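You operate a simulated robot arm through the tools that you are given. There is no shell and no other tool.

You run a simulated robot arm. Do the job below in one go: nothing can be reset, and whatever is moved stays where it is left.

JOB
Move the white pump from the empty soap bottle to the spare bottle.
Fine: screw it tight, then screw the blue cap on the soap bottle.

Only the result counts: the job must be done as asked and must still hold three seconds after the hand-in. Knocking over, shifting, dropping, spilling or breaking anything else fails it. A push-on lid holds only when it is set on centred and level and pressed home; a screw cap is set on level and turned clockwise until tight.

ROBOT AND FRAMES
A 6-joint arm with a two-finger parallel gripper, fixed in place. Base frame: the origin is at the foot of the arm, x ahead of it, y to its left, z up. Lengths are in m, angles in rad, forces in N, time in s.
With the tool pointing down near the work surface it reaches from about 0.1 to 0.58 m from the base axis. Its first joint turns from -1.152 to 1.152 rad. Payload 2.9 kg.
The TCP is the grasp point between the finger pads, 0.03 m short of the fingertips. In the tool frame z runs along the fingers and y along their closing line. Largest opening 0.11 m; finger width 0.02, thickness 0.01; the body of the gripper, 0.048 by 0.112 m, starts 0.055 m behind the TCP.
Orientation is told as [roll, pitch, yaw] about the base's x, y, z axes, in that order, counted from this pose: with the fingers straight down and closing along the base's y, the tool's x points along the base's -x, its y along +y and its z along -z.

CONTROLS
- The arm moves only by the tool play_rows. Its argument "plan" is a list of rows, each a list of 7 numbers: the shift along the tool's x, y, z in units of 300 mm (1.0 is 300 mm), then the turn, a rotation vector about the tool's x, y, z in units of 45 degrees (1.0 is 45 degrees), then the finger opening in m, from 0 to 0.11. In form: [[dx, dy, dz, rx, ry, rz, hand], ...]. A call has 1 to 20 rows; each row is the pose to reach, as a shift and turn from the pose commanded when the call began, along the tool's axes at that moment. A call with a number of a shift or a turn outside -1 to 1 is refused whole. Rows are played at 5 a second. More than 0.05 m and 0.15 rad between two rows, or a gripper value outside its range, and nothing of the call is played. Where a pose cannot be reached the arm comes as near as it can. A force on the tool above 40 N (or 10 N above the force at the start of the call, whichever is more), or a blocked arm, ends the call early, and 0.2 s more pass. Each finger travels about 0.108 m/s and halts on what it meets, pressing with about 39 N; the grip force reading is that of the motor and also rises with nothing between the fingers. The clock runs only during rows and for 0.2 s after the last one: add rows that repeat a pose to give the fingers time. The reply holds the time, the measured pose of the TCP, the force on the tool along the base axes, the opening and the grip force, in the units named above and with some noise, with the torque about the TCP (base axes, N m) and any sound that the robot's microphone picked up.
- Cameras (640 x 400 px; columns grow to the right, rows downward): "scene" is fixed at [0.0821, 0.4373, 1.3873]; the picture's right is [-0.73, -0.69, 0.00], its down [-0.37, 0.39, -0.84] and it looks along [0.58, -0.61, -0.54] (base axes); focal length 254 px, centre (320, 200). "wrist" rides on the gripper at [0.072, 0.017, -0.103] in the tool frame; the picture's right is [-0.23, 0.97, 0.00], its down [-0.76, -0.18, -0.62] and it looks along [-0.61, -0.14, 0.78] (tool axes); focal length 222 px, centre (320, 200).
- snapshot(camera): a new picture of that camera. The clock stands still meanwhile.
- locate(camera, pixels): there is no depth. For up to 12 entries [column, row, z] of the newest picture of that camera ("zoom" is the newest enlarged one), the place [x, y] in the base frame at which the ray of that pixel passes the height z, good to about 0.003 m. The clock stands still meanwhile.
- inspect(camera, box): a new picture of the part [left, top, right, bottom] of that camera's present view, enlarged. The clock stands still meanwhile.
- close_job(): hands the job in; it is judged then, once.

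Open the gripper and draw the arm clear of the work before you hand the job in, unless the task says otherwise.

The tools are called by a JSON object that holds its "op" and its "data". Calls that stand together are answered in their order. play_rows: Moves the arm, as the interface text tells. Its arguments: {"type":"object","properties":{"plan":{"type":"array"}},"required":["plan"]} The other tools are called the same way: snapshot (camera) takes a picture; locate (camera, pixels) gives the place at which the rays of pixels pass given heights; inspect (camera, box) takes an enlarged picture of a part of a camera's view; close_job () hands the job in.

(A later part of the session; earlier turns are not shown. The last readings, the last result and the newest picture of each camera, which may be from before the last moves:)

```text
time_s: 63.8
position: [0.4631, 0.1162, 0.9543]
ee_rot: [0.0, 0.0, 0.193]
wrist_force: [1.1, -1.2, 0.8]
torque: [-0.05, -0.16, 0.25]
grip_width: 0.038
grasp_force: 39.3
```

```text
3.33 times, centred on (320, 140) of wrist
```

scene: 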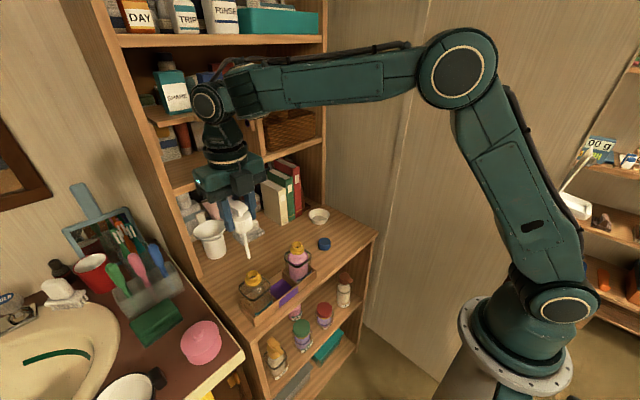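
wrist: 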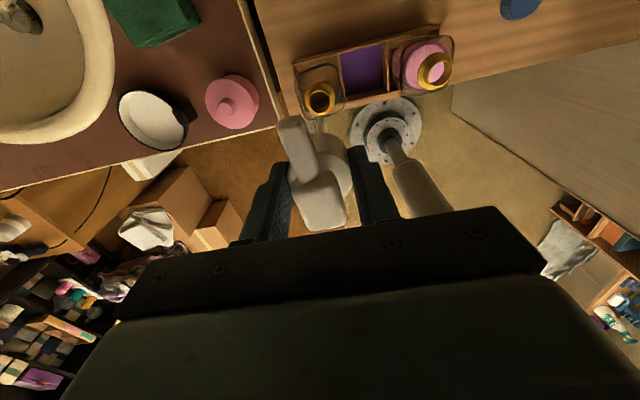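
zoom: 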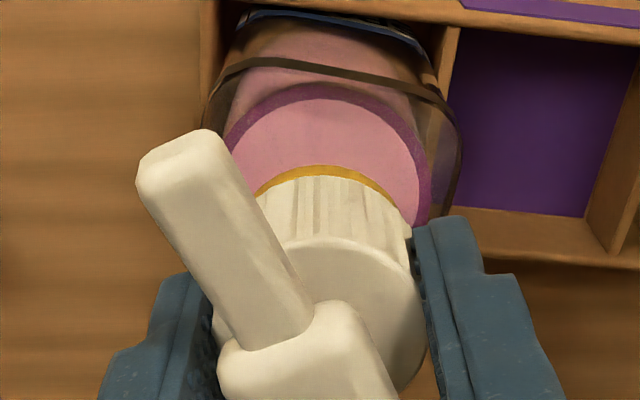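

The caddy began to turn (soap neck went from zoom (185, 265) to (168, 245)) at only 0.25 N·m, since there was no downward load. I now press down ~25 N first, and then tighten further.

{"op": "play_rows", "data": {"plan": [[0, 0, 0.004, 0, 0, 0, 0.02], [0, 0, 0.0085, 0, 0, 0, 0.02], [0, 0, 0.0085, 0, 0, 0, 0.02]]}}

```text
time_s: 64.6
position: [0.4641, 0.1155, 0.9528]
ee_rot: [0.0, -0.004, 0.196]
wrist_force: [-3.2, -2.5, 29.1]
torque: [-0.11, 0.09, -0.01]
grip_width: 0.0382
grasp_force: 39.0
```

29 N of downward load. Now I tighten clockwise by 9° in small steps.

{"op": "play_rows", "data": {"plan": [[0, 0, 0, 0, 0, 0.04, 0.02], [0, 0, 0, 0, 0, 0.08, 0.02], [0, 0, 0, 0, 0, 0.12, 0.02], [0, 0, 0, 0, 0, 0.16, 0.02], [0, 0, 0, 0, 0, 0.2, 0.02]]}}

{"op": "inspect", "data": {"camera": "scene", "box": [216, 225, 344, 305]}}

{"op": "inspect", "data": {"camera": "wrist", "box": [224, 80, 416, 200]}}

```text
time_s: 65.8
position: [0.4621, 0.115, 0.9505]
ee_rot: [0.0, 0.001, 0.037]
wrist_force: [1.0, 0.9, 6.0]
torque: [0.07, -0.31, 0.53]
grip_width: 0.038
grasp_force: 39.2
```

```text
5.00 times, centred on (280, 265) of scene
```

zoom: 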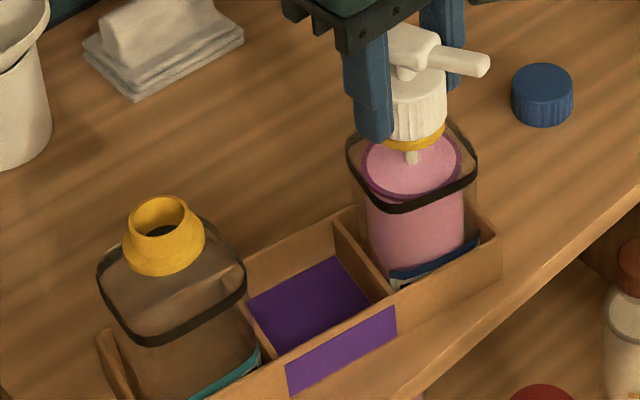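

```text
3.33 times, centred on (320, 140) of wrist
```

zoom: 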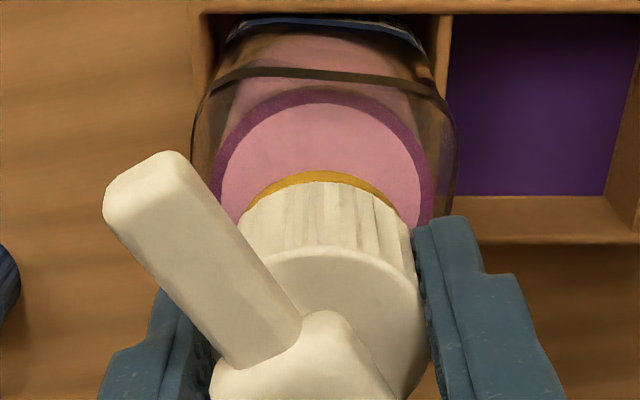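

The torque reached +0.53 N·m, the collar is seated at the flange, and the fingers then slipped on the collar (nozzle turned relative to the fingers): the pump is tight. I release, turn the open hand 25° back so that it is square to the nozzle again.

{"op": "play_rows", "data": {"plan": [[0, 0, 0, 0, 0, 0, 0.045], [0, 0, 0, 0, 0, 0, 0.06], [0, 0, 0, 0, 0, 0, 0.06], [0, 0, 0, 0, 0, -0.15, 0.06], [0, 0, 0, 0, 0, -0.3, 0.06], [0, 0, 0, 0, 0, -0.45, 0.06], [0, 0, 0, 0, 0, -0.55, 0.06]]}}

{"op": "inspect", "data": {"camera": "wrist", "box": [224, 80, 416, 200]}}

{"op": "inspect", "data": {"camera": "scene", "box": [257, 217, 337, 267]}}

```text
time_s: 67.4
position: [0.4632, 0.1152, 0.9531]
ee_rot: [-0.001, 0.0, 0.473]
wrist_force: [1.5, -0.5, -0.7]
torque: [-0.04, 0.01, -0.04]
grip_width: 0.06
grasp_force: 0.0
```

```text
3.33 times, centred on (320, 140) of wrist
```

zoom: 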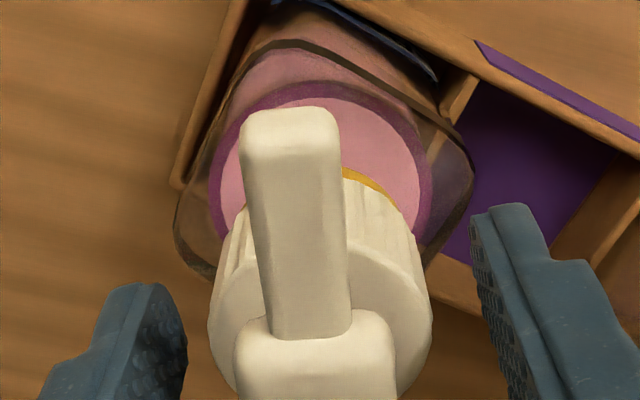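

```text
8.00 times, centred on (297, 242) of scene
```

zoom: 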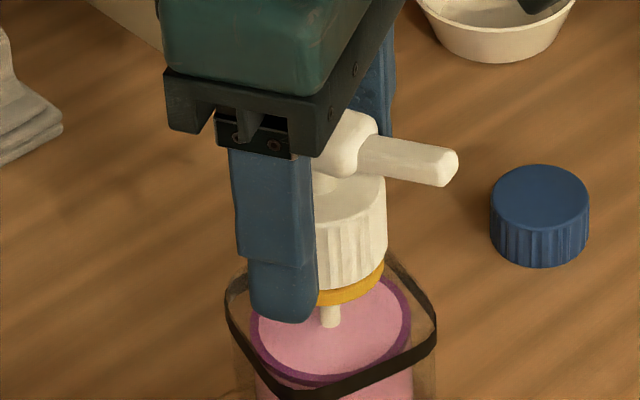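

The pump sits level on the flange. Next I lower 7 mm to clamp the bottle's neck ring (as happened before), and turn the caddy back counterclockwise about the spare axis.

{"op": "play_rows", "data": {"plan": [[0, 0, 0.012, 0, 0, 0, 0.06], [0, 0, 0.0233, 0, 0, 0, 0.06], [0, 0, 0.0233, 0, 0, 0, 0.045], [0, 0, 0.0233, 0, 0, 0, 0.03], [0, 0, 0.0233, 0, 0, 0, 0.02], [0, 0, 0.0233, 0, 0, 0, 0.02]]}}

```text
time_s: 68.8
position: [0.4632, 0.1148, 0.948]
ee_rot: [-0.002, -0.008, 0.471]
wrist_force: [-2.0, 2.9, 38.8]
torque: [0.35, 0.15, 0.08]
grip_width: 0.0382
grasp_force: 38.6
```

Closing gave 38.8 N upward: slightly too low here. I open, raise 2.5 mm and close again.

{"op": "play_rows", "data": {"plan": [[0, 0, 0, 0, 0, 0, 0.05], [0, 0, 0, 0, 0, 0, 0.055], [0, 0, -0.008, 0, 0, 0, 0.055], [0, 0, -0.008, 0, 0, 0, 0.045], [0, 0, -0.008, 0, 0, 0, 0.03], [0, 0, -0.008, 0, 0, 0, 0.02], [0, 0, -0.008, 0, 0, 0, 0.02]]}}

{"op": "inspect", "data": {"camera": "wrist", "box": [224, 80, 416, 200]}}

```text
time_s: 70.4
position: [0.4632, 0.1145, 0.948]
ee_rot: [0.001, 0.0, 0.474]
wrist_force: [-0.6, 3.6, 16.0]
torque: [0.21, 0.13, 0.04]
grip_width: 0.0385
grasp_force: 39.3
```

```text
3.33 times, centred on (320, 140) of wrist
```

zoom: 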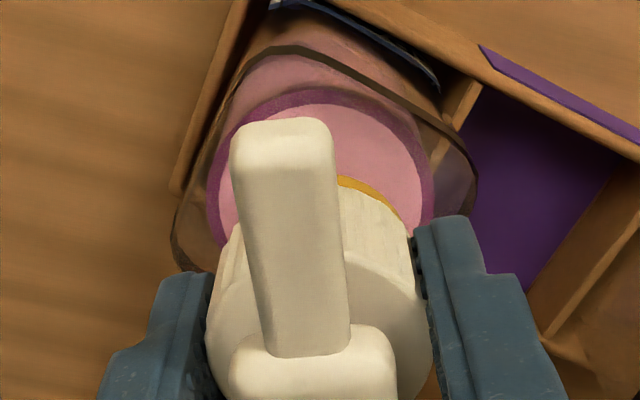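

The ring is clamped (0.0385 wide). I relieve the vertical preload by 1.3 mm and turn counterclockwise 22°, then check the caddy.

{"op": "play_rows", "data": {"plan": [[0, 0, -0.0043, 0, 0, 0, 0.02], [0, 0, -0.0043, 0, 0, -0.08, 0.02], [0, 0, -0.0043, 0, 0, -0.16, 0.02], [0, 0, -0.0043, 0, 0, -0.24, 0.02], [0, 0, -0.0043, 0, 0, -0.32, 0.02], [0, 0, -0.0043, 0, 0, -0.4, 0.02], [0, 0, -0.0043, 0, 0, -0.48, 0.02]]}}

{"op": "inspect", "data": {"camera": "scene", "box": [216, 225, 344, 305]}}

{"op": "inspect", "data": {"camera": "wrist", "box": [224, 80, 416, 200]}}

```text
time_s: 72.0
position: [0.4644, 0.1167, 0.948]
ee_rot: [0.001, 0.0, 0.848]
wrist_force: [-1.0, -1.2, 1.8]
torque: [-0.12, 0.18, -0.02]
grip_width: 0.0382
grasp_force: 38.9
```

```text
5.00 times, centred on (280, 265) of scene
```

zoom: 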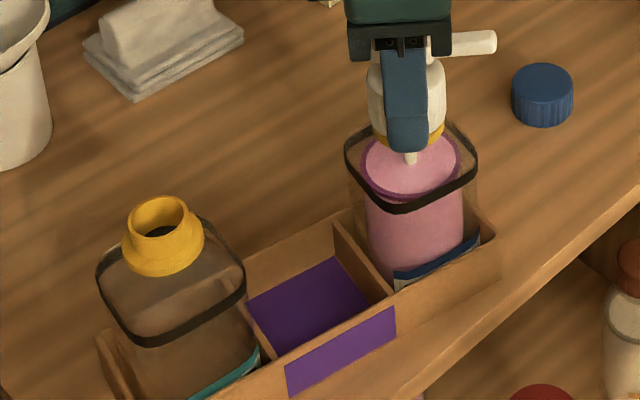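

```text
3.33 times, centred on (320, 140) of wrist
```

zoom: 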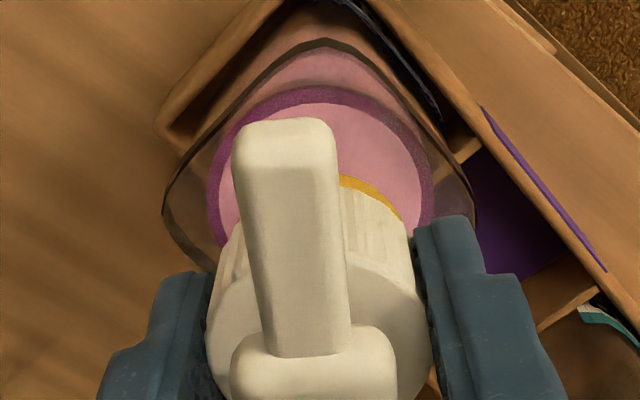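

The scene shows that the caddy didn't turn, while the pump turned with the hand at almost no torque, so the pump was loosened by about 15° here. I regrip the collar higher (TCP≈0.955) and will re-tighten with a moderate downward load.

{"op": "play_rows", "data": {"plan": [[0, 0, 0, 0, 0, 0, 0.045], [0, 0, 0, 0, 0, 0, 0.055], [0, 0, -0.01, 0, 0, 0, 0.055], [0, 0, -0.019, 0, 0, 0, 0.055], [0, 0, -0.019, 0, 0, 0, 0.045], [0, 0, -0.019, 0, 0, 0, 0.03], [0, 0, -0.019, 0, 0, 0, 0.02], [0, 0, -0.019, 0, 0, 0, 0.02]]}}

{"op": "inspect", "data": {"camera": "wrist", "box": [224, 80, 416, 200]}}

```text
time_s: 73.8
position: [0.4634, 0.1158, 0.9545]
ee_rot: [-0.001, 0.002, 0.849]
wrist_force: [-0.5, 0.5, 0.4]
torque: [-0.02, 0.0, 0.03]
grip_width: 0.038
grasp_force: 39.1
```

```text
3.33 times, centred on (320, 140) of wrist
```

zoom: 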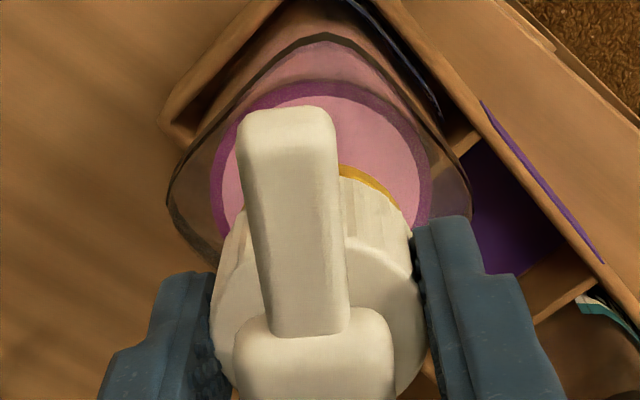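

Clean grip with no force. I turn clockwise about 13° with a light downward push, and check the torque.

{"op": "play_rows", "data": {"plan": [[0, 0, 0.002, 0, 0, 0.1, 0.02], [0, 0, 0.003, 0, 0, 0.2, 0.02], [0, 0, 0.003, 0, 0, 0.3, 0.02], [0, 0, 0.003, 0, 0, 0.3, 0.02]]}}

{"op": "inspect", "data": {"camera": "wrist", "box": [224, 80, 416, 200]}}

```text
time_s: 74.8
position: [0.4649, 0.1166, 0.9535]
ee_rot: [0.001, -0.001, 0.612]
wrist_force: [0.2, -0.3, -0.1]
torque: [0.03, 0.02, -0.01]
grip_width: 0.0379
grasp_force: 38.9
```

```text
3.33 times, centred on (320, 140) of wrist
```

zoom: 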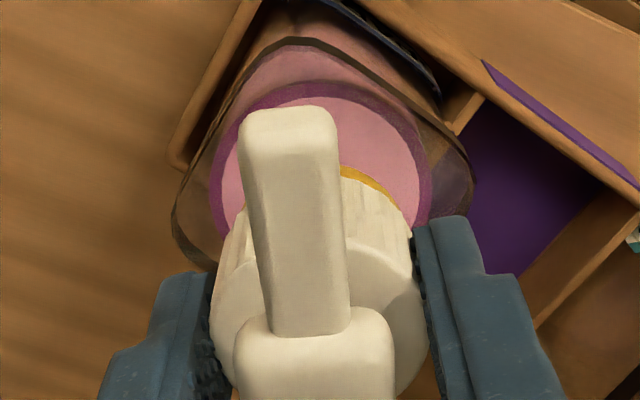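

No resistance yet; the bottle stays put while the pump turns. I continue 9° more with a bit more downward load.

{"op": "play_rows", "data": {"plan": [[0, 0, 0.002, 0, 0, 0.06, 0.02], [0, 0, 0.003, 0, 0, 0.12, 0.02], [0, 0, 0.004, 0, 0, 0.2, 0.02], [0, 0, 0.004, 0, 0, 0.2, 0.02]]}}

{"op": "inspect", "data": {"camera": "scene", "box": [216, 225, 344, 305]}}

```text
time_s: 75.8
position: [0.4651, 0.1153, 0.9528]
ee_rot: [0.002, -0.002, 0.458]
wrist_force: [-1.7, 1.8, 15.7]
torque: [0.06, 0.31, 0.27]
grip_width: 0.038
grasp_force: 38.4
```

```text
5.00 times, centred on (280, 265) of scene
```

zoom: 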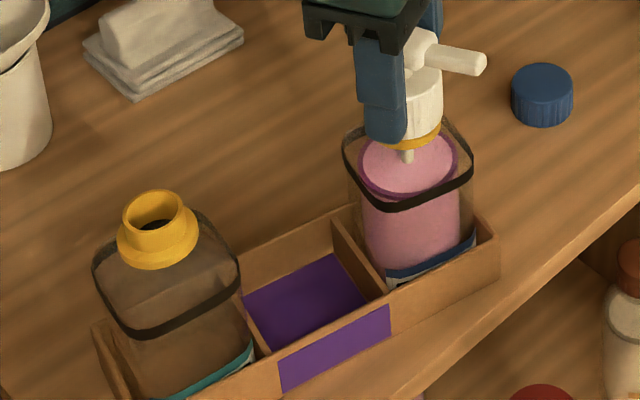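

Torque is +0.27 N·m at the stop, with a slight caddy creep. I add downward load to ~25 N and give a last 3° nip to make it tight.

{"op": "play_rows", "data": {"plan": [[0, 0, 0.003, 0, 0, 0, 0.02], [0, 0, 0.003, 0, 0, 0.03, 0.02], [0, 0, 0.003, 0, 0, 0.06, 0.02], [0, 0, 0.003, 0, 0, 0.06, 0.02]]}}

{"op": "inspect", "data": {"camera": "scene", "box": [216, 225, 344, 305]}}

{"op": "inspect", "data": {"camera": "wrist", "box": [224, 80, 416, 200]}}

```text
time_s: 76.8
position: [0.4656, 0.1166, 0.9517]
ee_rot: [0.0, -0.003, 0.408]
wrist_force: [4.2, 2.7, 18.0]
torque: [0.38, -0.37, 0.17]
grip_width: 0.0377
grasp_force: 39.3
```

```text
5.00 times, centred on (280, 265) of scene
```

zoom: 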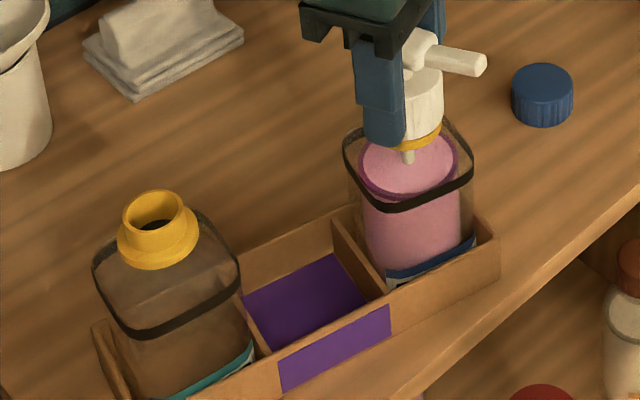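

```text
3.33 times, centred on (320, 140) of wrist
```

zoom: 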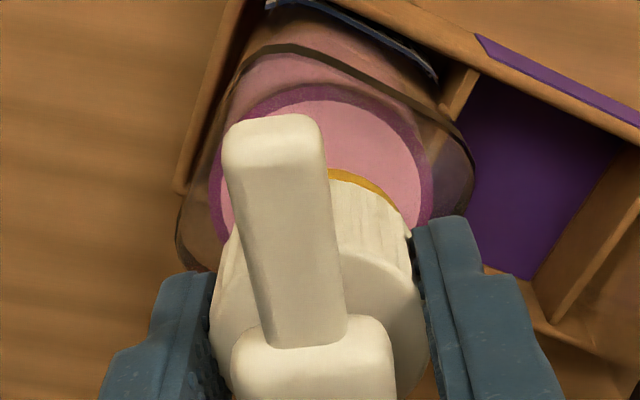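

The fingers slipped on the collar while the pump stayed at its stop: it's tight, and the caddy held. I release and rise clear of the pump.

{"op": "play_rows", "data": {"plan": [[0, 0, -0.004, 0, 0, 0, 0.035], [0, 0, -0.004, 0, 0, 0, 0.05], [0, 0, -0.004, 0, 0, 0, 0.065], [0, 0, -0.004, 0, 0, 0, 0.07], [0, 0, -0.05, 0, 0, 0, 0.07], [0, 0, -0.12, 0, 0, 0, 0.07], [0, 0, -0.2, 0, 0, 0, 0.07], [0, 0, -0.3, 0, 0, 0, 0.07], [0, 0, -0.38, 0, 0, 0, 0.07], [0, 0, -0.45, 0, 0, 0, 0.07]]}}

{"op": "snapshot", "data": {"camera": "scene"}}

{"op": "inspect", "data": {"camera": "scene", "box": [216, 225, 344, 305]}}

{"op": "snapshot", "data": {"camera": "wrist"}}

```text
time_s: 79.0
position: [0.4617, 0.1157, 1.0859]
ee_rot: [-0.002, 0.0, 0.408]
wrist_force: [0.4, 0.1, 0.1]
torque: [0.01, -0.01, -0.02]
grip_width: 0.0697
grasp_force: 0.0
```

```text
taken
```

scene: 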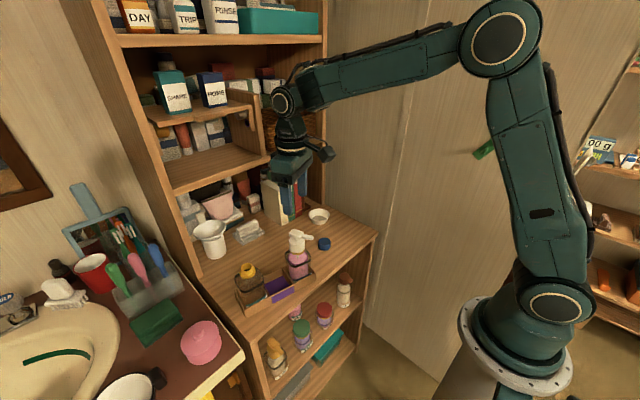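

```text
5.00 times, centred on (280, 265) of scene
```

zoom: 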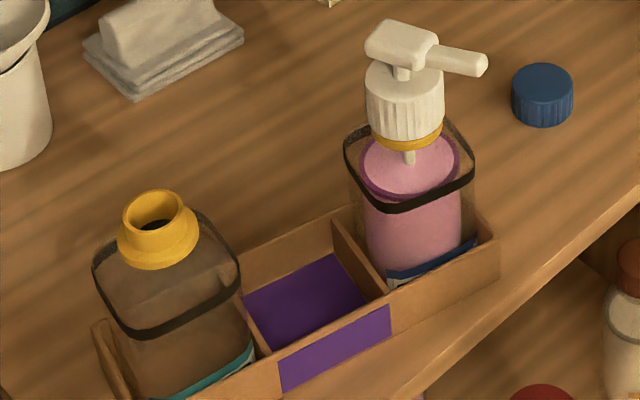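

```text
taken
```

wrist: 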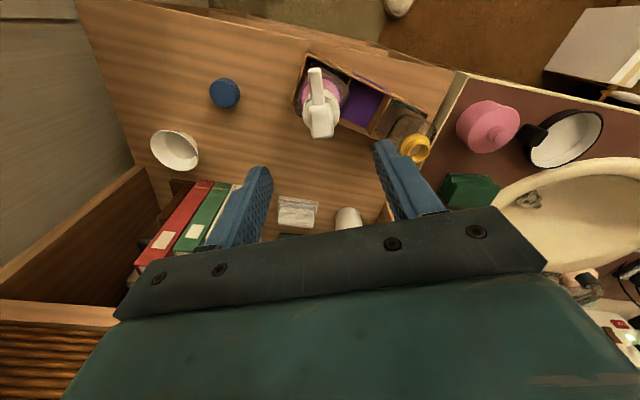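

The pump stands level on the spare. The soap neck is displaced to about (0.496, 0.249), i.e. the caddy turned ~12° clockwise about the spare. I go above the soap neck with yaw 0 to measure it, then I will pull the caddy gently back by the neck.

{"op": "play_rows", "data": {"plan": [[-0.04, 0.055, 0.01, 0, 0, 0.08, 0.07], [-0.08, 0.11, 0.02, 0, 0, 0.16, 0.07], [-0.12, 0.165, 0.03, 0, 0, 0.24, 0.07], [-0.16, 0.22, 0.045, 0, 0, 0.32, 0.07], [-0.2, 0.275, 0.06, 0, 0, 0.4, 0.07], [-0.24, 0.33, 0.075, 0, 0, 0.46, 0.07], [-0.269, 0.37, 0.087, 0, 0, 0.519, 0.07], [-0.269, 0.37, 0.087, 0, 0, 0.519, 0.07]]}}

{"op": "inspect", "data": {"camera": "wrist", "box": [256, 80, 384, 160]}}

{"op": "inspect", "data": {"camera": "scene", "box": [216, 250, 280, 290]}}

```text
time_s: 80.8
position: [0.494, 0.2489, 1.0598]
ee_rot: [0.0, -0.002, -0.001]
wrist_force: [0.3, -0.4, 0.5]
torque: [0.0, 0.0, 0.02]
grip_width: 0.07
grasp_force: 0.0
```

```text
5.00 times, centred on (320, 120) of wrist
```

zoom: 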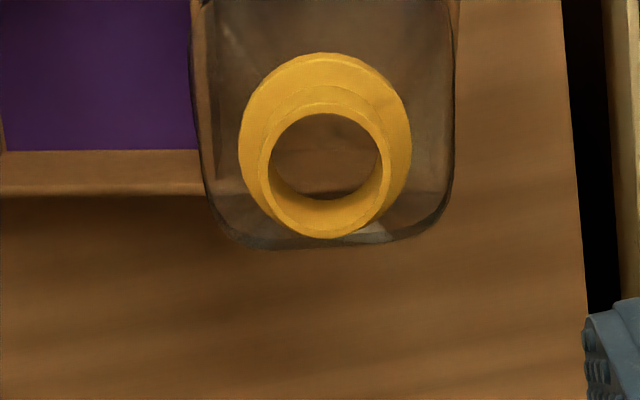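

```text
10.00 times, centred on (248, 270) of scene
```

zoom: 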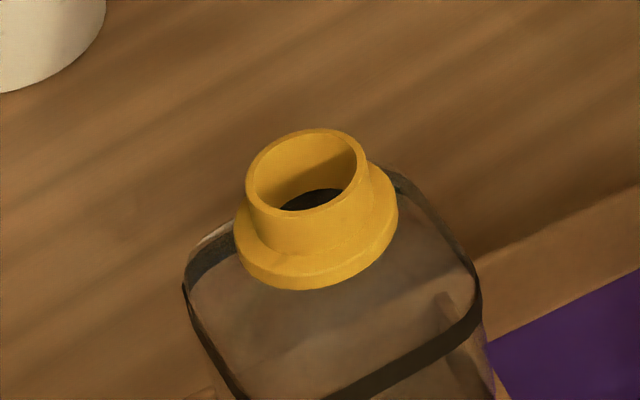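

The neck is about under the TCP (rim at wrist (321, 114)). I descend to TCP z≈0.952 around the neck and close on it.

{"op": "play_rows", "data": {"plan": [[0.002, 0.003, 0.1, 0, 0, 0, 0.07], [0.003, 0.003, 0.2, 0, 0, 0, 0.07], [0.003, 0.003, 0.29, 0, 0, 0, 0.07], [0.003, 0.003, 0.34, 0, 0, 0, 0.07], [0.003, 0.003, 0.36, 0, 0, 0, 0.07], [0.003, 0.003, 0.36, 0, 0, 0, 0.05], [0.003, 0.003, 0.36, 0, 0, 0, 0.035], [0.003, 0.003, 0.36, 0, 0, 0, 0.025], [0.003, 0.003, 0.36, 0, 0, 0, 0.02], [0.003, 0.003, 0.36, 0, 0, 0, 0.02]]}}

{"op": "inspect", "data": {"camera": "scene", "box": [216, 225, 344, 305]}}

{"op": "inspect", "data": {"camera": "wrist", "box": [224, 80, 416, 200]}}

```text
time_s: 83.0
position: [0.4919, 0.252, 0.9517]
ee_rot: [0.0, -0.001, 0.001]
wrist_force: [0.5, 0.1, -0.6]
torque: [0.0, 0.03, 0.03]
grip_width: 0.0199
grasp_force: 0.0
```

```text
5.00 times, centred on (280, 265) of scene
```

zoom: 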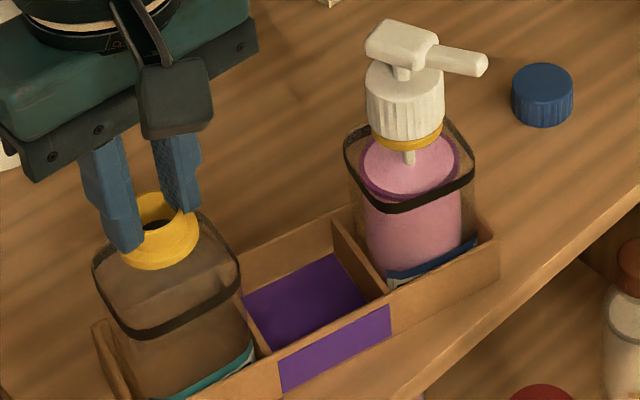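

```text
3.33 times, centred on (320, 140) of wrist
```

zoom: 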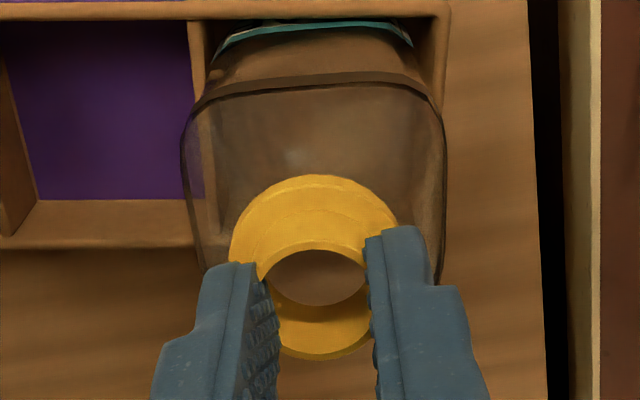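

The fingers reached 0.0199 with no grip force, though visually at the neck sides. I close further to see whether there is something to hold.

{"op": "play_rows", "data": {"plan": [[0, 0, 0, 0, 0, 0, 0.018], [0, 0, 0, 0, 0, 0, 0.014], [0, 0, 0, 0, 0, 0, 0.01], [0, 0, 0, 0, 0, 0, 0.01]]}}

{"op": "inspect", "data": {"camera": "wrist", "box": [224, 80, 416, 200]}}

```text
time_s: 84.0
position: [0.4927, 0.2511, 0.9522]
ee_rot: [0.0, 0.0, -0.001]
wrist_force: [0.3, -0.3, 1.0]
torque: [-0.01, -0.02, -0.01]
grip_width: 0.01
grasp_force: 0.1
```

```text
3.33 times, centred on (320, 140) of wrist
```

zoom: 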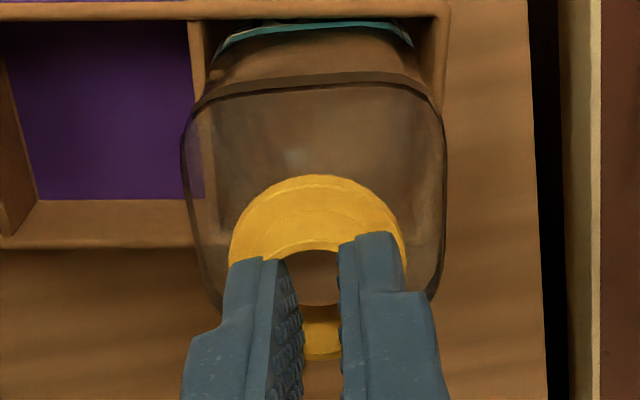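

The neck offers no grip (fingers pass to 0.01 without force), so the flange is what I clamped earlier. I open, lower to TCP z≈0.946 with the hand aligned to the bottle (about 11° clockwise), and clamp the flange.

{"op": "play_rows", "data": {"plan": [[0, 0, 0, 0, 0, 0, 0.03], [0, 0, 0, 0, 0, 0, 0.05], [0, 0, 0, 0, 0, 0.12, 0.06], [0, 0, 0, 0, 0, 0.245, 0.06], [0, 0, 0.01, 0, 0, 0.245, 0.06], [0, 0, 0.02, 0, 0, 0.245, 0.06], [0, 0, 0.02, 0, 0, 0.245, 0.06]]}}

{"op": "inspect", "data": {"camera": "wrist", "box": [224, 80, 416, 200]}}

{"op": "inspect", "data": {"camera": "scene", "box": [208, 240, 288, 290]}}

```text
time_s: 85.6
position: [0.4927, 0.2506, 0.9457]
ee_rot: [0.0, 0.0, -0.192]
wrist_force: [0.6, 0.4, -0.7]
torque: [-0.02, -0.01, 0.0]
grip_width: 0.06
grasp_force: 0.0
```

```text
3.33 times, centred on (320, 140) of wrist
```

zoom: 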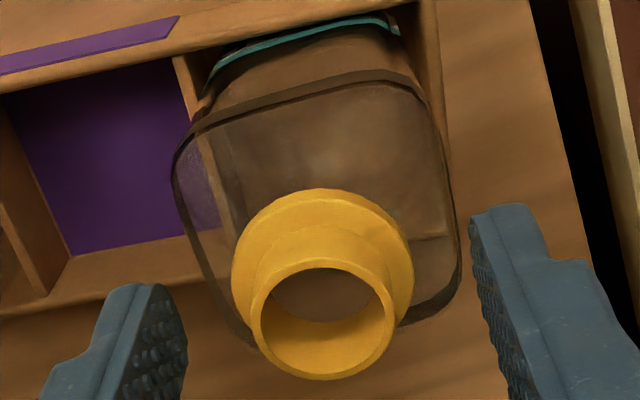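

```text
8.00 times, centred on (248, 265) of scene
```

zoom: 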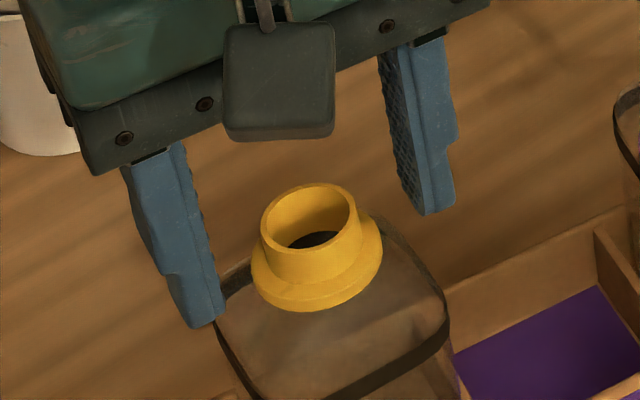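

Aligned with the bottle. I close on the flange now.

{"op": "play_rows", "data": {"plan": [[0, 0, 0, 0, 0, 0, 0.05], [0, 0, 0, 0, 0, 0, 0.042], [0, 0, 0, 0, 0, 0, 0.035], [0, 0, 0, 0, 0, 0, 0.03], [0, 0, 0, 0, 0, 0, 0.03]]}}

{"op": "inspect", "data": {"camera": "wrist", "box": [224, 80, 416, 200]}}

```text
time_s: 86.8
position: [0.4929, 0.2507, 0.9473]
ee_rot: [0.003, -0.005, -0.193]
wrist_force: [2.6, 3.0, 22.2]
torque: [0.01, -0.02, 0.05]
grip_width: 0.0277
grasp_force: 0.0
```

```text
3.33 times, centred on (320, 140) of wrist
```

zoom: 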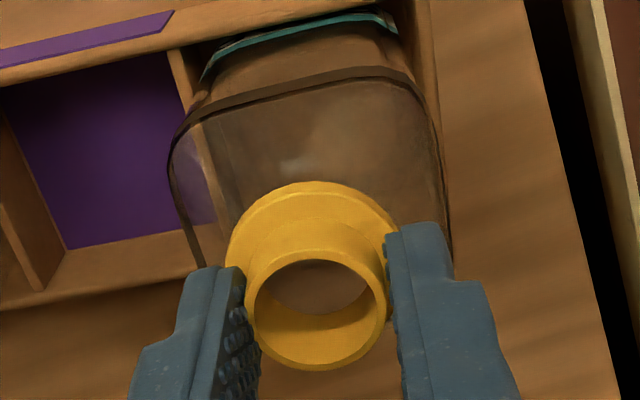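

The fingers slid onto the flange top (width 0.0277, 22 N up): I'm a little too high. I open, lower 2.5 mm more and clamp again.

{"op": "play_rows", "data": {"plan": [[0, 0, -0.005, 0, 0, 0, 0.04], [0, 0, -0.005, 0, 0, 0, 0.055], [0, 0, 0.004, 0, 0, 0, 0.055], [0, 0, 0.008, 0, 0, 0, 0.055], [0, 0, 0.008, 0, 0, 0, 0.045], [0, 0, 0.008, 0, 0, 0, 0.038], [0, 0, 0.008, 0, 0, 0, 0.034], [0, 0, 0.008, 0, 0, 0, 0.034]]}}

{"op": "inspect", "data": {"camera": "wrist", "box": [224, 80, 416, 200]}}

```text
time_s: 87.8
position: [0.4935, 0.2516, 0.9491]
ee_rot: [0.006, -0.006, -0.192]
wrist_force: [-0.3, 1.0, 6.2]
torque: [-0.13, 0.05, -0.02]
grip_width: 0.0445
grasp_force: 0.1
stopped in row 5: the force on the tool passed its limit at 41 N (the readings are from after the stop); the commanded pose is now the measured one
```

```text
3.33 times, centred on (320, 140) of wrist
```

zoom: 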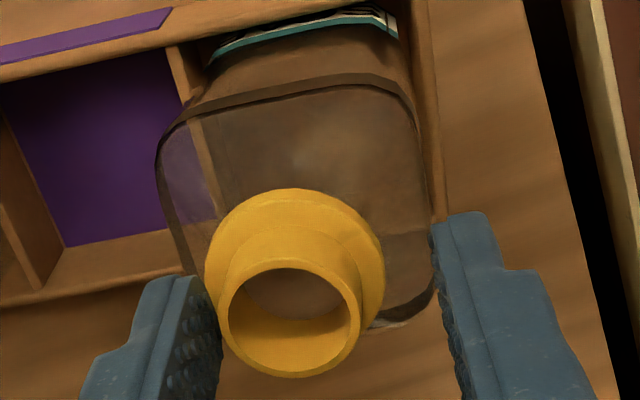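

The call stopped at 41 N because a fingertip met the bottle shoulder; the bottle only slid within its compartment. Gripping the flange is not worthwhile: I'll rather correct the caddy later by its wooden wall. Now I open and rise clear.

{"op": "play_rows", "data": {"plan": [[0, 0, -0.01, 0, 0, 0, 0.055], [0, 0, -0.03, 0, 0, 0, 0.07], [0, 0, -0.08, 0, 0, 0, 0.07], [0, 0, -0.15, 0, 0, 0, 0.07], [0, 0, -0.23, 0, 0, 0, 0.07], [0, 0, -0.31, 0, 0, 0.0, 0.07], [0, 0, -0.38, 0, 0, -0.1, 0.07], [0, 0, -0.42, 0, 0, -0.2, 0.07], [0, 0, -0.42, 0, 0, -0.245, 0.07]]}}

{"op": "inspect", "data": {"camera": "scene", "box": [216, 225, 344, 305]}}

{"op": "snapshot", "data": {"camera": "wrist"}}

```text
time_s: 89.8
position: [0.4909, 0.2509, 1.0731]
ee_rot: [0.003, -0.006, 0.001]
wrist_force: [-0.4, -0.2, -0.3]
torque: [0.01, 0.03, -0.01]
grip_width: 0.07
grasp_force: 0.1
```

```text
5.00 times, centred on (280, 265) of scene
```

zoom: 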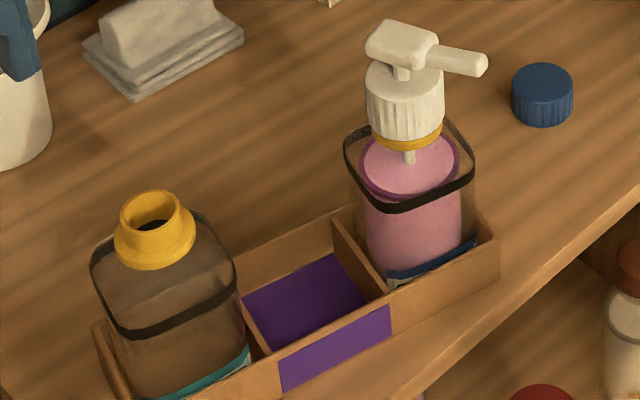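

```text
taken
```

wrist: 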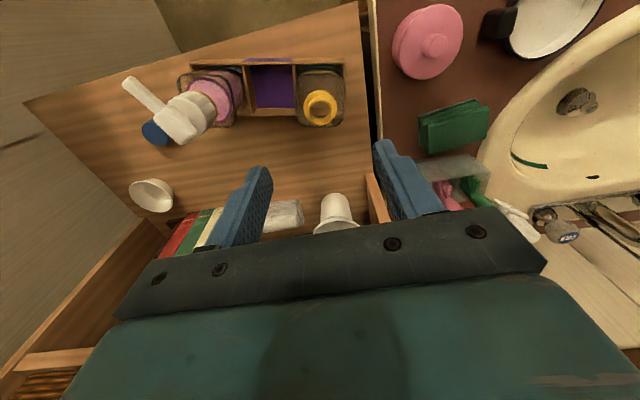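

All clear; the tool picked up a tiny tilt (0.003, -0.006) from that stop, which I remove now. I then travel high over to the blue cap at about (0.494, -0.021).

{"op": "play_rows", "data": {"plan": [[0, 0, -0.02, 0.0038, 0.0076, 0, 0.08], [0, -0.1, -0.02, 0.0038, 0.0076, 0, 0.08], [0, -0.22, -0.02, 0.0038, 0.0076, 0, 0.08], [0, -0.34, -0.02, 0.0038, 0.0076, 0, 0.08], [0, -0.46, -0.02, 0.0038, 0.0076, 0, 0.08], [0, -0.58, -0.02, 0.0038, 0.0076, 0, 0.08], [-0.005, -0.7, -0.02, 0.0038, 0.0076, 0, 0.08], [-0.01, -0.8, 0.05, 0.0038, 0.0076, 0, 0.08], [-0.01, -0.88, 0.15, 0.0038, 0.0076, 0, 0.08], [-0.01, -0.907, 0.24, 0.0038, 0.0076, 0, 0.08], [-0.01, -0.907, 0.24, 0.0038, 0.0076, 0, 0.08]]}}

{"op": "snapshot", "data": {"camera": "wrist"}}

{"op": "snapshot", "data": {"camera": "scene"}}

```text
time_s: 92.2
position: [0.4951, -0.0223, 0.9973]
ee_rot: [-0.002, 0.003, 0.0]
wrist_force: [0.2, 0.2, -0.2]
torque: [0.01, 0.03, 0.0]
grip_width: 0.08
grasp_force: 0.0
```

```text
taken
```

wrist: 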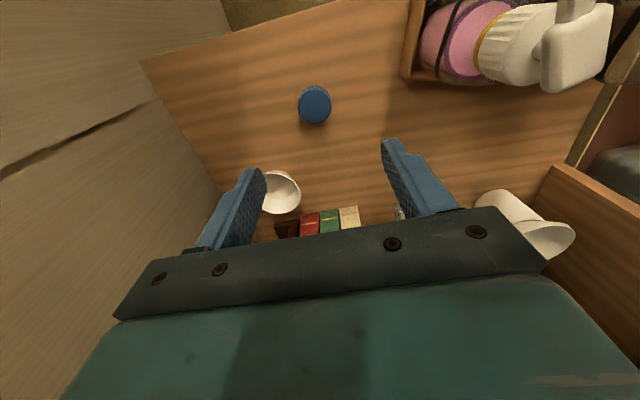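

```text
taken
```

scene: 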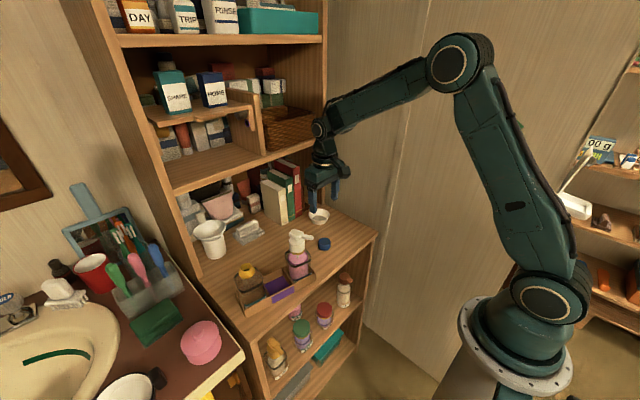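

I'm above the cap (wrist (315, 104)). I rotate the hand to yaw 180° in four steps so that the later clockwise screwing has the full range.

{"op": "play_rows", "data": {"plan": [[0, 0, 0, 0, 0, -0.17, 0.08], [0, 0, 0, 0, 0, -0.34, 0.08], [0, 0, 0, 0, 0, -0.51, 0.08], [0, 0, 0, 0, 0, -0.68, 0.08], [0, 0, 0, 0, 0, -0.85, 0.08], [0, 0, 0, 0, 0, -1.0, 0.08]]}}

{"op": "play_rows", "data": {"plan": [[0, 0, 0, 0, 0, -0.17, 0.08], [0, 0, 0, 0, 0, -0.34, 0.08], [0, 0, 0, 0, 0, -0.51, 0.08], [0, 0, 0, 0, 0, -0.68, 0.08], [0, 0, 0, 0, 0, -0.85, 0.08], [0, 0, 0, 0, 0, -1.0, 0.08]]}}

{"op": "play_rows", "data": {"plan": [[0, 0, 0, 0, 0, -0.17, 0.08], [0, 0, 0, 0, 0, -0.34, 0.08], [0, 0, 0, 0, 0, -0.51, 0.08], [0, 0, 0, 0, 0, -0.68, 0.08], [0, 0, 0, 0, 0, -0.85, 0.08], [0, 0, 0, 0, 0, -1.0, 0.08]]}}

{"op": "play_rows", "data": {"plan": [[0, 0, 0, 0, 0, -0.17, 0.08], [0, 0, 0, 0, 0, -0.34, 0.08], [0, 0, 0, 0, 0, -0.51, 0.08], [0, 0, 0, 0, 0, -0.68, 0.08], [0, 0, 0, 0, 0, -0.85, 0.08], [0, 0, 0, 0, 0, -1.0, 0.08], [0, 0, 0, 0, 0, -1.0, 0.08]]}}

{"op": "inspect", "data": {"camera": "wrist", "box": [256, 65, 384, 145]}}

```text
time_s: 93.6
position: [0.4967, -0.0215, 1.0004]
ee_rot: [0.0, -0.001, 0.788]
wrist_force: [-0.5, 0.3, -0.1]
torque: [0.01, 0.05, -0.02]
grip_width: 0.0798
grasp_force: 0.1
```

```text
time_s: 95.0
position: [0.4957, -0.0223, 1.0006]
ee_rot: [-0.001, -0.001, 1.573]
wrist_force: [0.5, -0.4, -0.3]
torque: [0.02, 0.03, 0.01]
grip_width: 0.0801
grasp_force: 0.1
```

```text
time_s: 96.4
position: [0.4955, -0.0209, 0.9987]
ee_rot: [0.0, 0.0, 2.359]
wrist_force: [0.3, 0.8, -0.6]
torque: [-0.04, 0.0, 0.01]
grip_width: 0.0798
grasp_force: 0.1
```

```text
time_s: 98.0
position: [0.5034, 0.0295, 1.0104]
ee_rot: [-0.035, -0.007, 3.107]
wrist_force: [-0.6, -0.5, 0.9]
torque: [0.03, 0.01, 0.01]
grip_width: 0.0799
grasp_force: 0.0
out of reach, approached as far as the arm can: row 5, 6, 7
```

```text
5.00 times, centred on (320, 105) of wrist
```

zoom: 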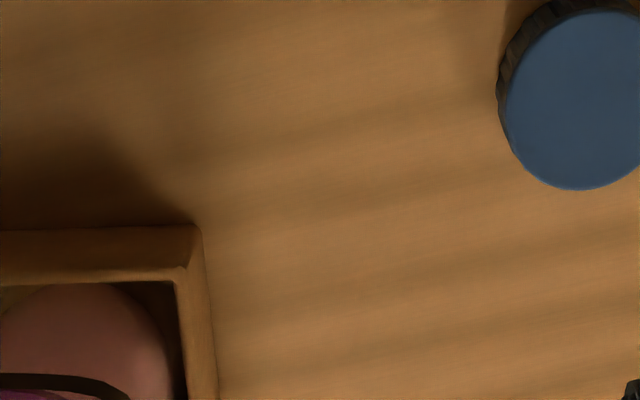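

Yaw 180° is beyond the wrist limit at this spot (the arm drifted to y=0.03). I go back to yaw 135°, which worked, and use that for picking the cap.

{"op": "play_rows", "data": {"plan": [[0, 0, 0, 0, 0, 0.15, 0.08], [0, 0, 0, 0, 0, 0.3, 0.08], [0, 0, 0, 0, 0, 0.45, 0.08], [0, 0, 0, 0, 0, 0.6, 0.08], [0, 0, 0, 0, 0, 0.75, 0.08], [0, 0, 0, 0, 0, 0.9, 0.08], [0, 0, 0, 0, 0, 1.0, 0.08], [0, 0, 0, 0, 0, 1.0, 0.08]]}}

{"op": "inspect", "data": {"camera": "wrist", "box": [256, 65, 384, 145]}}

{"op": "inspect", "data": {"camera": "scene", "box": [216, 225, 344, 305]}}

```text
time_s: 99.8
position: [0.5055, 0.0285, 1.0116]
ee_rot: [-0.02, -0.033, 2.317]
wrist_force: [0.0, -0.5, -0.4]
torque: [-0.01, -0.02, -0.01]
grip_width: 0.08
grasp_force: 0.0
```

```text
5.00 times, centred on (320, 105) of wrist
```

zoom: 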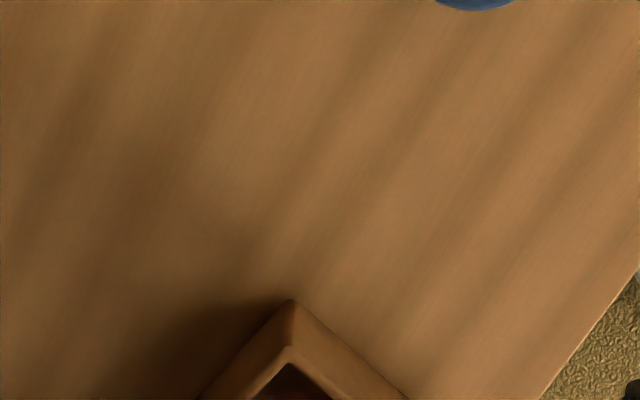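

```text
5.00 times, centred on (280, 265) of scene
```

zoom: 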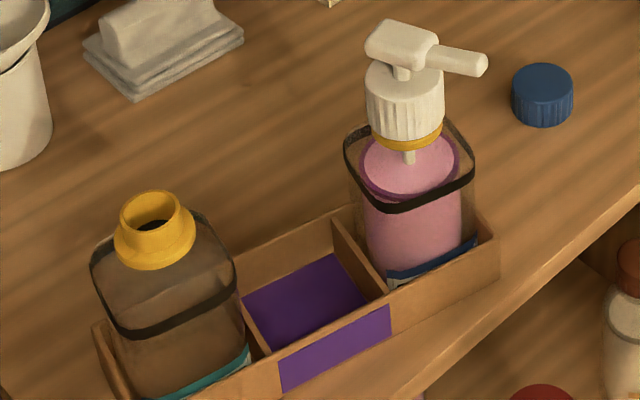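

The commanded pose had been taken over at the drifted place, with a small tilt (-0.02, -0.033). I level the tool and move back over the cap.

{"op": "play_rows", "data": {"plan": [[0.03, 0.04, 0.01, -0.008, 0.014, 0, 0.08], [0.06, 0.08, 0.02, -0.017, 0.028, 0, 0.08], [0.08, 0.11, 0.03, -0.0255, 0.042, 0, 0.08], [0.1005, 0.138, 0.0367, -0.0255, 0.042, 0, 0.08], [0.1005, 0.138, 0.0367, -0.0255, 0.042, 0, 0.08]]}}

{"op": "play_rows", "data": {"plan": [[0, 0, 0, 0, 0, 0, 0.08]]}}

{"op": "play_rows", "data": {"plan": [[0, 0, 0, 0, 0, 0, 0.08]]}}

{"op": "inspect", "data": {"camera": "wrist", "box": [256, 65, 384, 145]}}

```text
time_s: 101.0
position: [0.4951, -0.0228, 0.9989]
ee_rot: [0.002, 0.001, 2.319]
wrist_force: [0.3, -1.6, -0.8]
torque: [-0.01, -0.01, -0.02]
grip_width: 0.0801
grasp_force: 0.1
```

```text
time_s: 101.4
position: [0.4958, -0.0226, 0.9982]
ee_rot: [-0.001, 0.002, 2.319]
wrist_force: [-0.5, -0.3, 1.2]
torque: [0.03, -0.03, 0.01]
grip_width: 0.0799
grasp_force: 0.1
```

```text
time_s: 101.8
position: [0.4959, -0.0226, 0.9976]
ee_rot: [0.0, 0.001, 2.319]
wrist_force: [-0.3, -0.4, 0.3]
torque: [-0.01, -0.02, -0.04]
grip_width: 0.0803
grasp_force: 0.0
```

```text
5.00 times, centred on (320, 105) of wrist
```

zoom: 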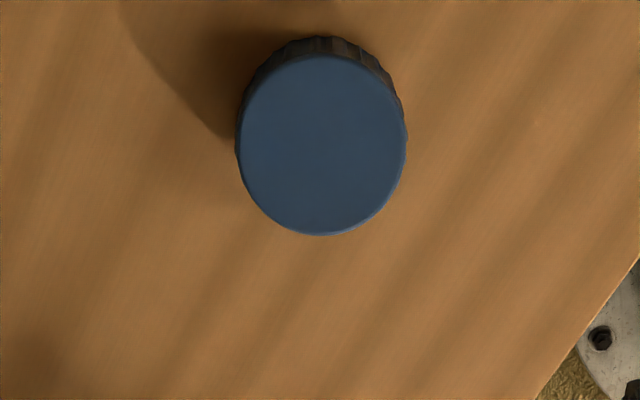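

The tool is level at (0.4956, -0.0227, 0.998); the cap top is at wrist (320.3, 94.0). I check the location via both cameras once more.

{"op": "snapshot", "data": {"camera": "wrist"}}

{"op": "snapshot", "data": {"camera": "scene"}}

{"op": "locate", "data": {"camera": "wrist", "pixels": [[320.3, 94.0, 0.829], [320.3, 94.0, 0.825], [320.3, 94.0, 0.833], [320.3, 103, 0.829], [320.3, 103, 0.825]]}}

{"op": "locate", "data": {"camera": "scene", "pixels": [[324.5, 241.6, 0.829], [324.5, 241.6, 0.825], [324.5, 241.6, 0.833]]}}

```text
taken
```

wrist: 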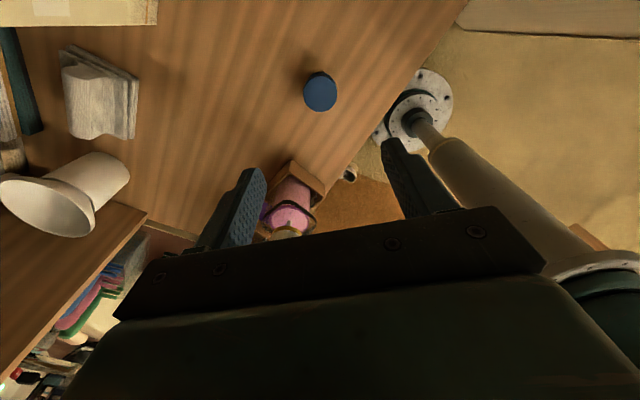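

```text
taken
```

scene: 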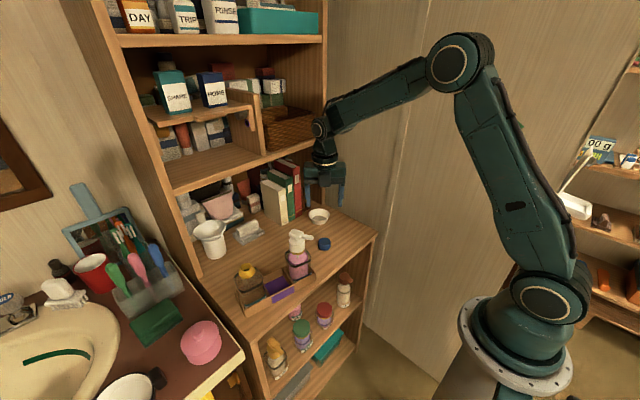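

```text
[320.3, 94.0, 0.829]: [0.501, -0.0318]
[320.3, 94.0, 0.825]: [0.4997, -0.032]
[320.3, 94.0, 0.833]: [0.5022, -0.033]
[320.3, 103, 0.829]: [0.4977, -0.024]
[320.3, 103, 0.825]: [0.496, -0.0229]
```

```text
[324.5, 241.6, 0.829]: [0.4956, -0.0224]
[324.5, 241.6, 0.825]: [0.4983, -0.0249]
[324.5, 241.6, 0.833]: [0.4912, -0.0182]
```

Closer views put the cap rather at (0.500, -0.031) with its top near z≈0.82. I shift there and descend to z≈0.93 for a finer look.

{"op": "play_rows", "data": {"plan": [[0.015, 0.004, 0.06, 0, 0, 0, 0.08], [0.028, 0.0082, 0.14, 0, 0, 0, 0.08], [0.028, 0.0082, 0.2267, 0, 0, 0, 0.08], [0.028, 0.0082, 0.2267, 0, 0, 0, 0.08]]}}

{"op": "inspect", "data": {"camera": "wrist", "box": [240, 70, 400, 170]}}

{"op": "inspect", "data": {"camera": "scene", "box": [284, 205, 364, 255]}}

```text
time_s: 102.8
position: [0.4989, -0.0311, 0.9274]
ee_rot: [0.0, 0.0, 2.319]
wrist_force: [-0.4, 0.1, 0.1]
torque: [0.01, -0.02, -0.01]
grip_width: 0.0799
grasp_force: 0.0
```

```text
4.00 times, centred on (320, 120) of wrist
```

zoom: 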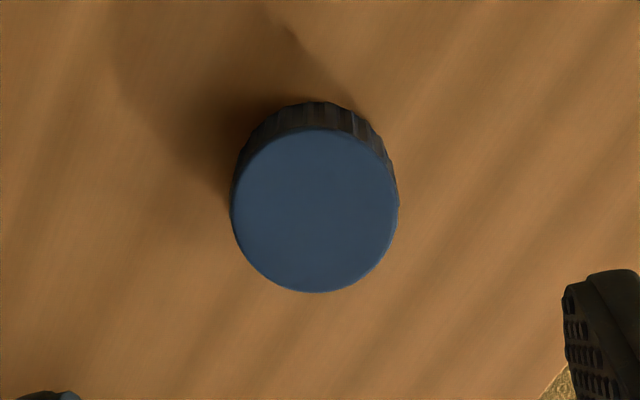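

```text
8.00 times, centred on (324, 230) of scene
```

zoom: 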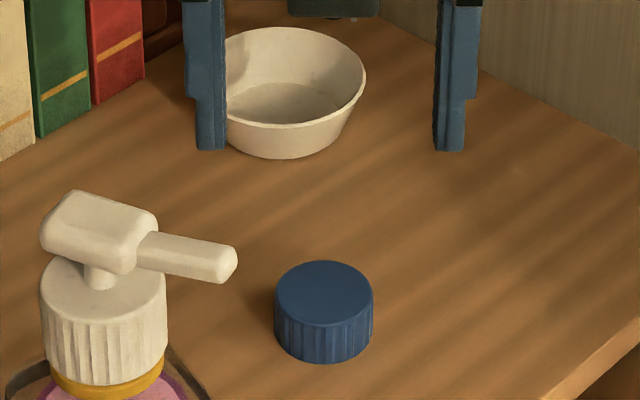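

The cap is centred under the tool within ~1 mm (top z≈0.823, counter ≈0.804). I descend to TCP z≈0.842 with opening 0.075 and then close on it.

{"op": "play_rows", "data": {"plan": [[-0.001, -0.003, 0.08, 0, 0, 0, 0.075], [-0.001, -0.003, 0.16, 0, 0, 0, 0.075], [-0.001, -0.003, 0.22, 0, 0, 0, 0.075], [-0.001, -0.003, 0.26, 0, 0, 0, 0.075], [-0.001, -0.003, 0.293, 0, 0, 0, 0.075], [-0.001, -0.003, 0.293, 0, 0, 0, 0.075]]}}

{"op": "inspect", "data": {"camera": "wrist", "box": [224, 100, 416, 220]}}

{"op": "inspect", "data": {"camera": "scene", "box": [284, 215, 364, 265]}}

```text
time_s: 104.2
position: [0.4984, -0.0314, 0.8419]
ee_rot: [0.001, 0.0, 2.321]
wrist_force: [1.2, -0.3, -0.4]
torque: [0.01, 0.02, -0.01]
grip_width: 0.0749
grasp_force: 0.2
```

```text
3.33 times, centred on (320, 160) of wrist
```

zoom: 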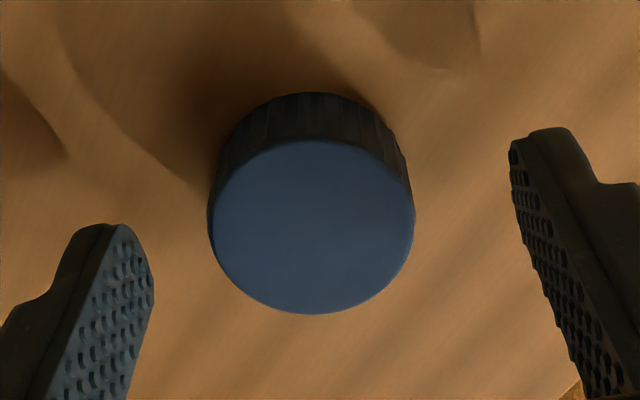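

```text
8.00 times, centred on (324, 240) of scene
```

zoom: 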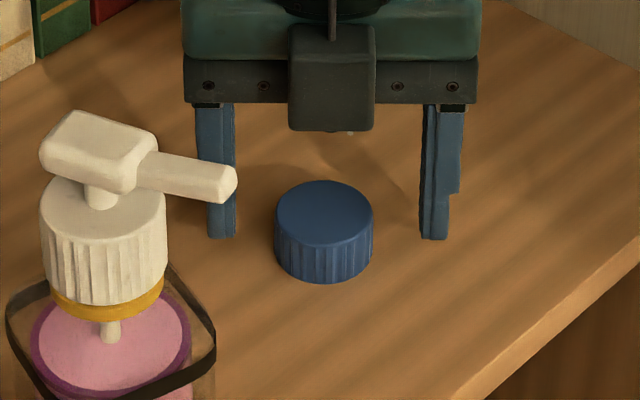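

The cap sits about 2.5 mm along tool x from the axis; I correct this and close on the cap.

{"op": "play_rows", "data": {"plan": [[0.007, -0.003, 0, 0, 0, 0, 0.065], [0.007, -0.003, 0, 0, 0, 0, 0.055], [0.007, -0.003, 0, 0, 0, 0, 0.045], [0.007, -0.003, 0, 0, 0, 0, 0.035], [0.007, -0.003, 0, 0, 0, 0, 0.025], [0.007, -0.003, 0, 0, 0, 0, 0.02], [0.007, -0.003, 0, 0, 0, 0, 0.02]]}}

{"op": "inspect", "data": {"camera": "wrist", "box": [224, 100, 416, 220]}}

```text
time_s: 105.8
position: [0.5012, -0.0316, 0.8426]
ee_rot: [-0.001, -0.001, 2.319]
wrist_force: [-0.3, -0.1, -0.2]
torque: [-0.02, -0.01, 0.04]
grip_width: 0.0348
grasp_force: 39.2
```

```text
3.33 times, centred on (320, 160) of wrist
```

zoom: 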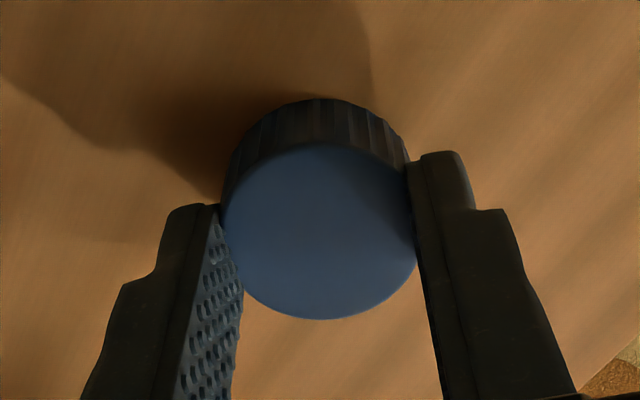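

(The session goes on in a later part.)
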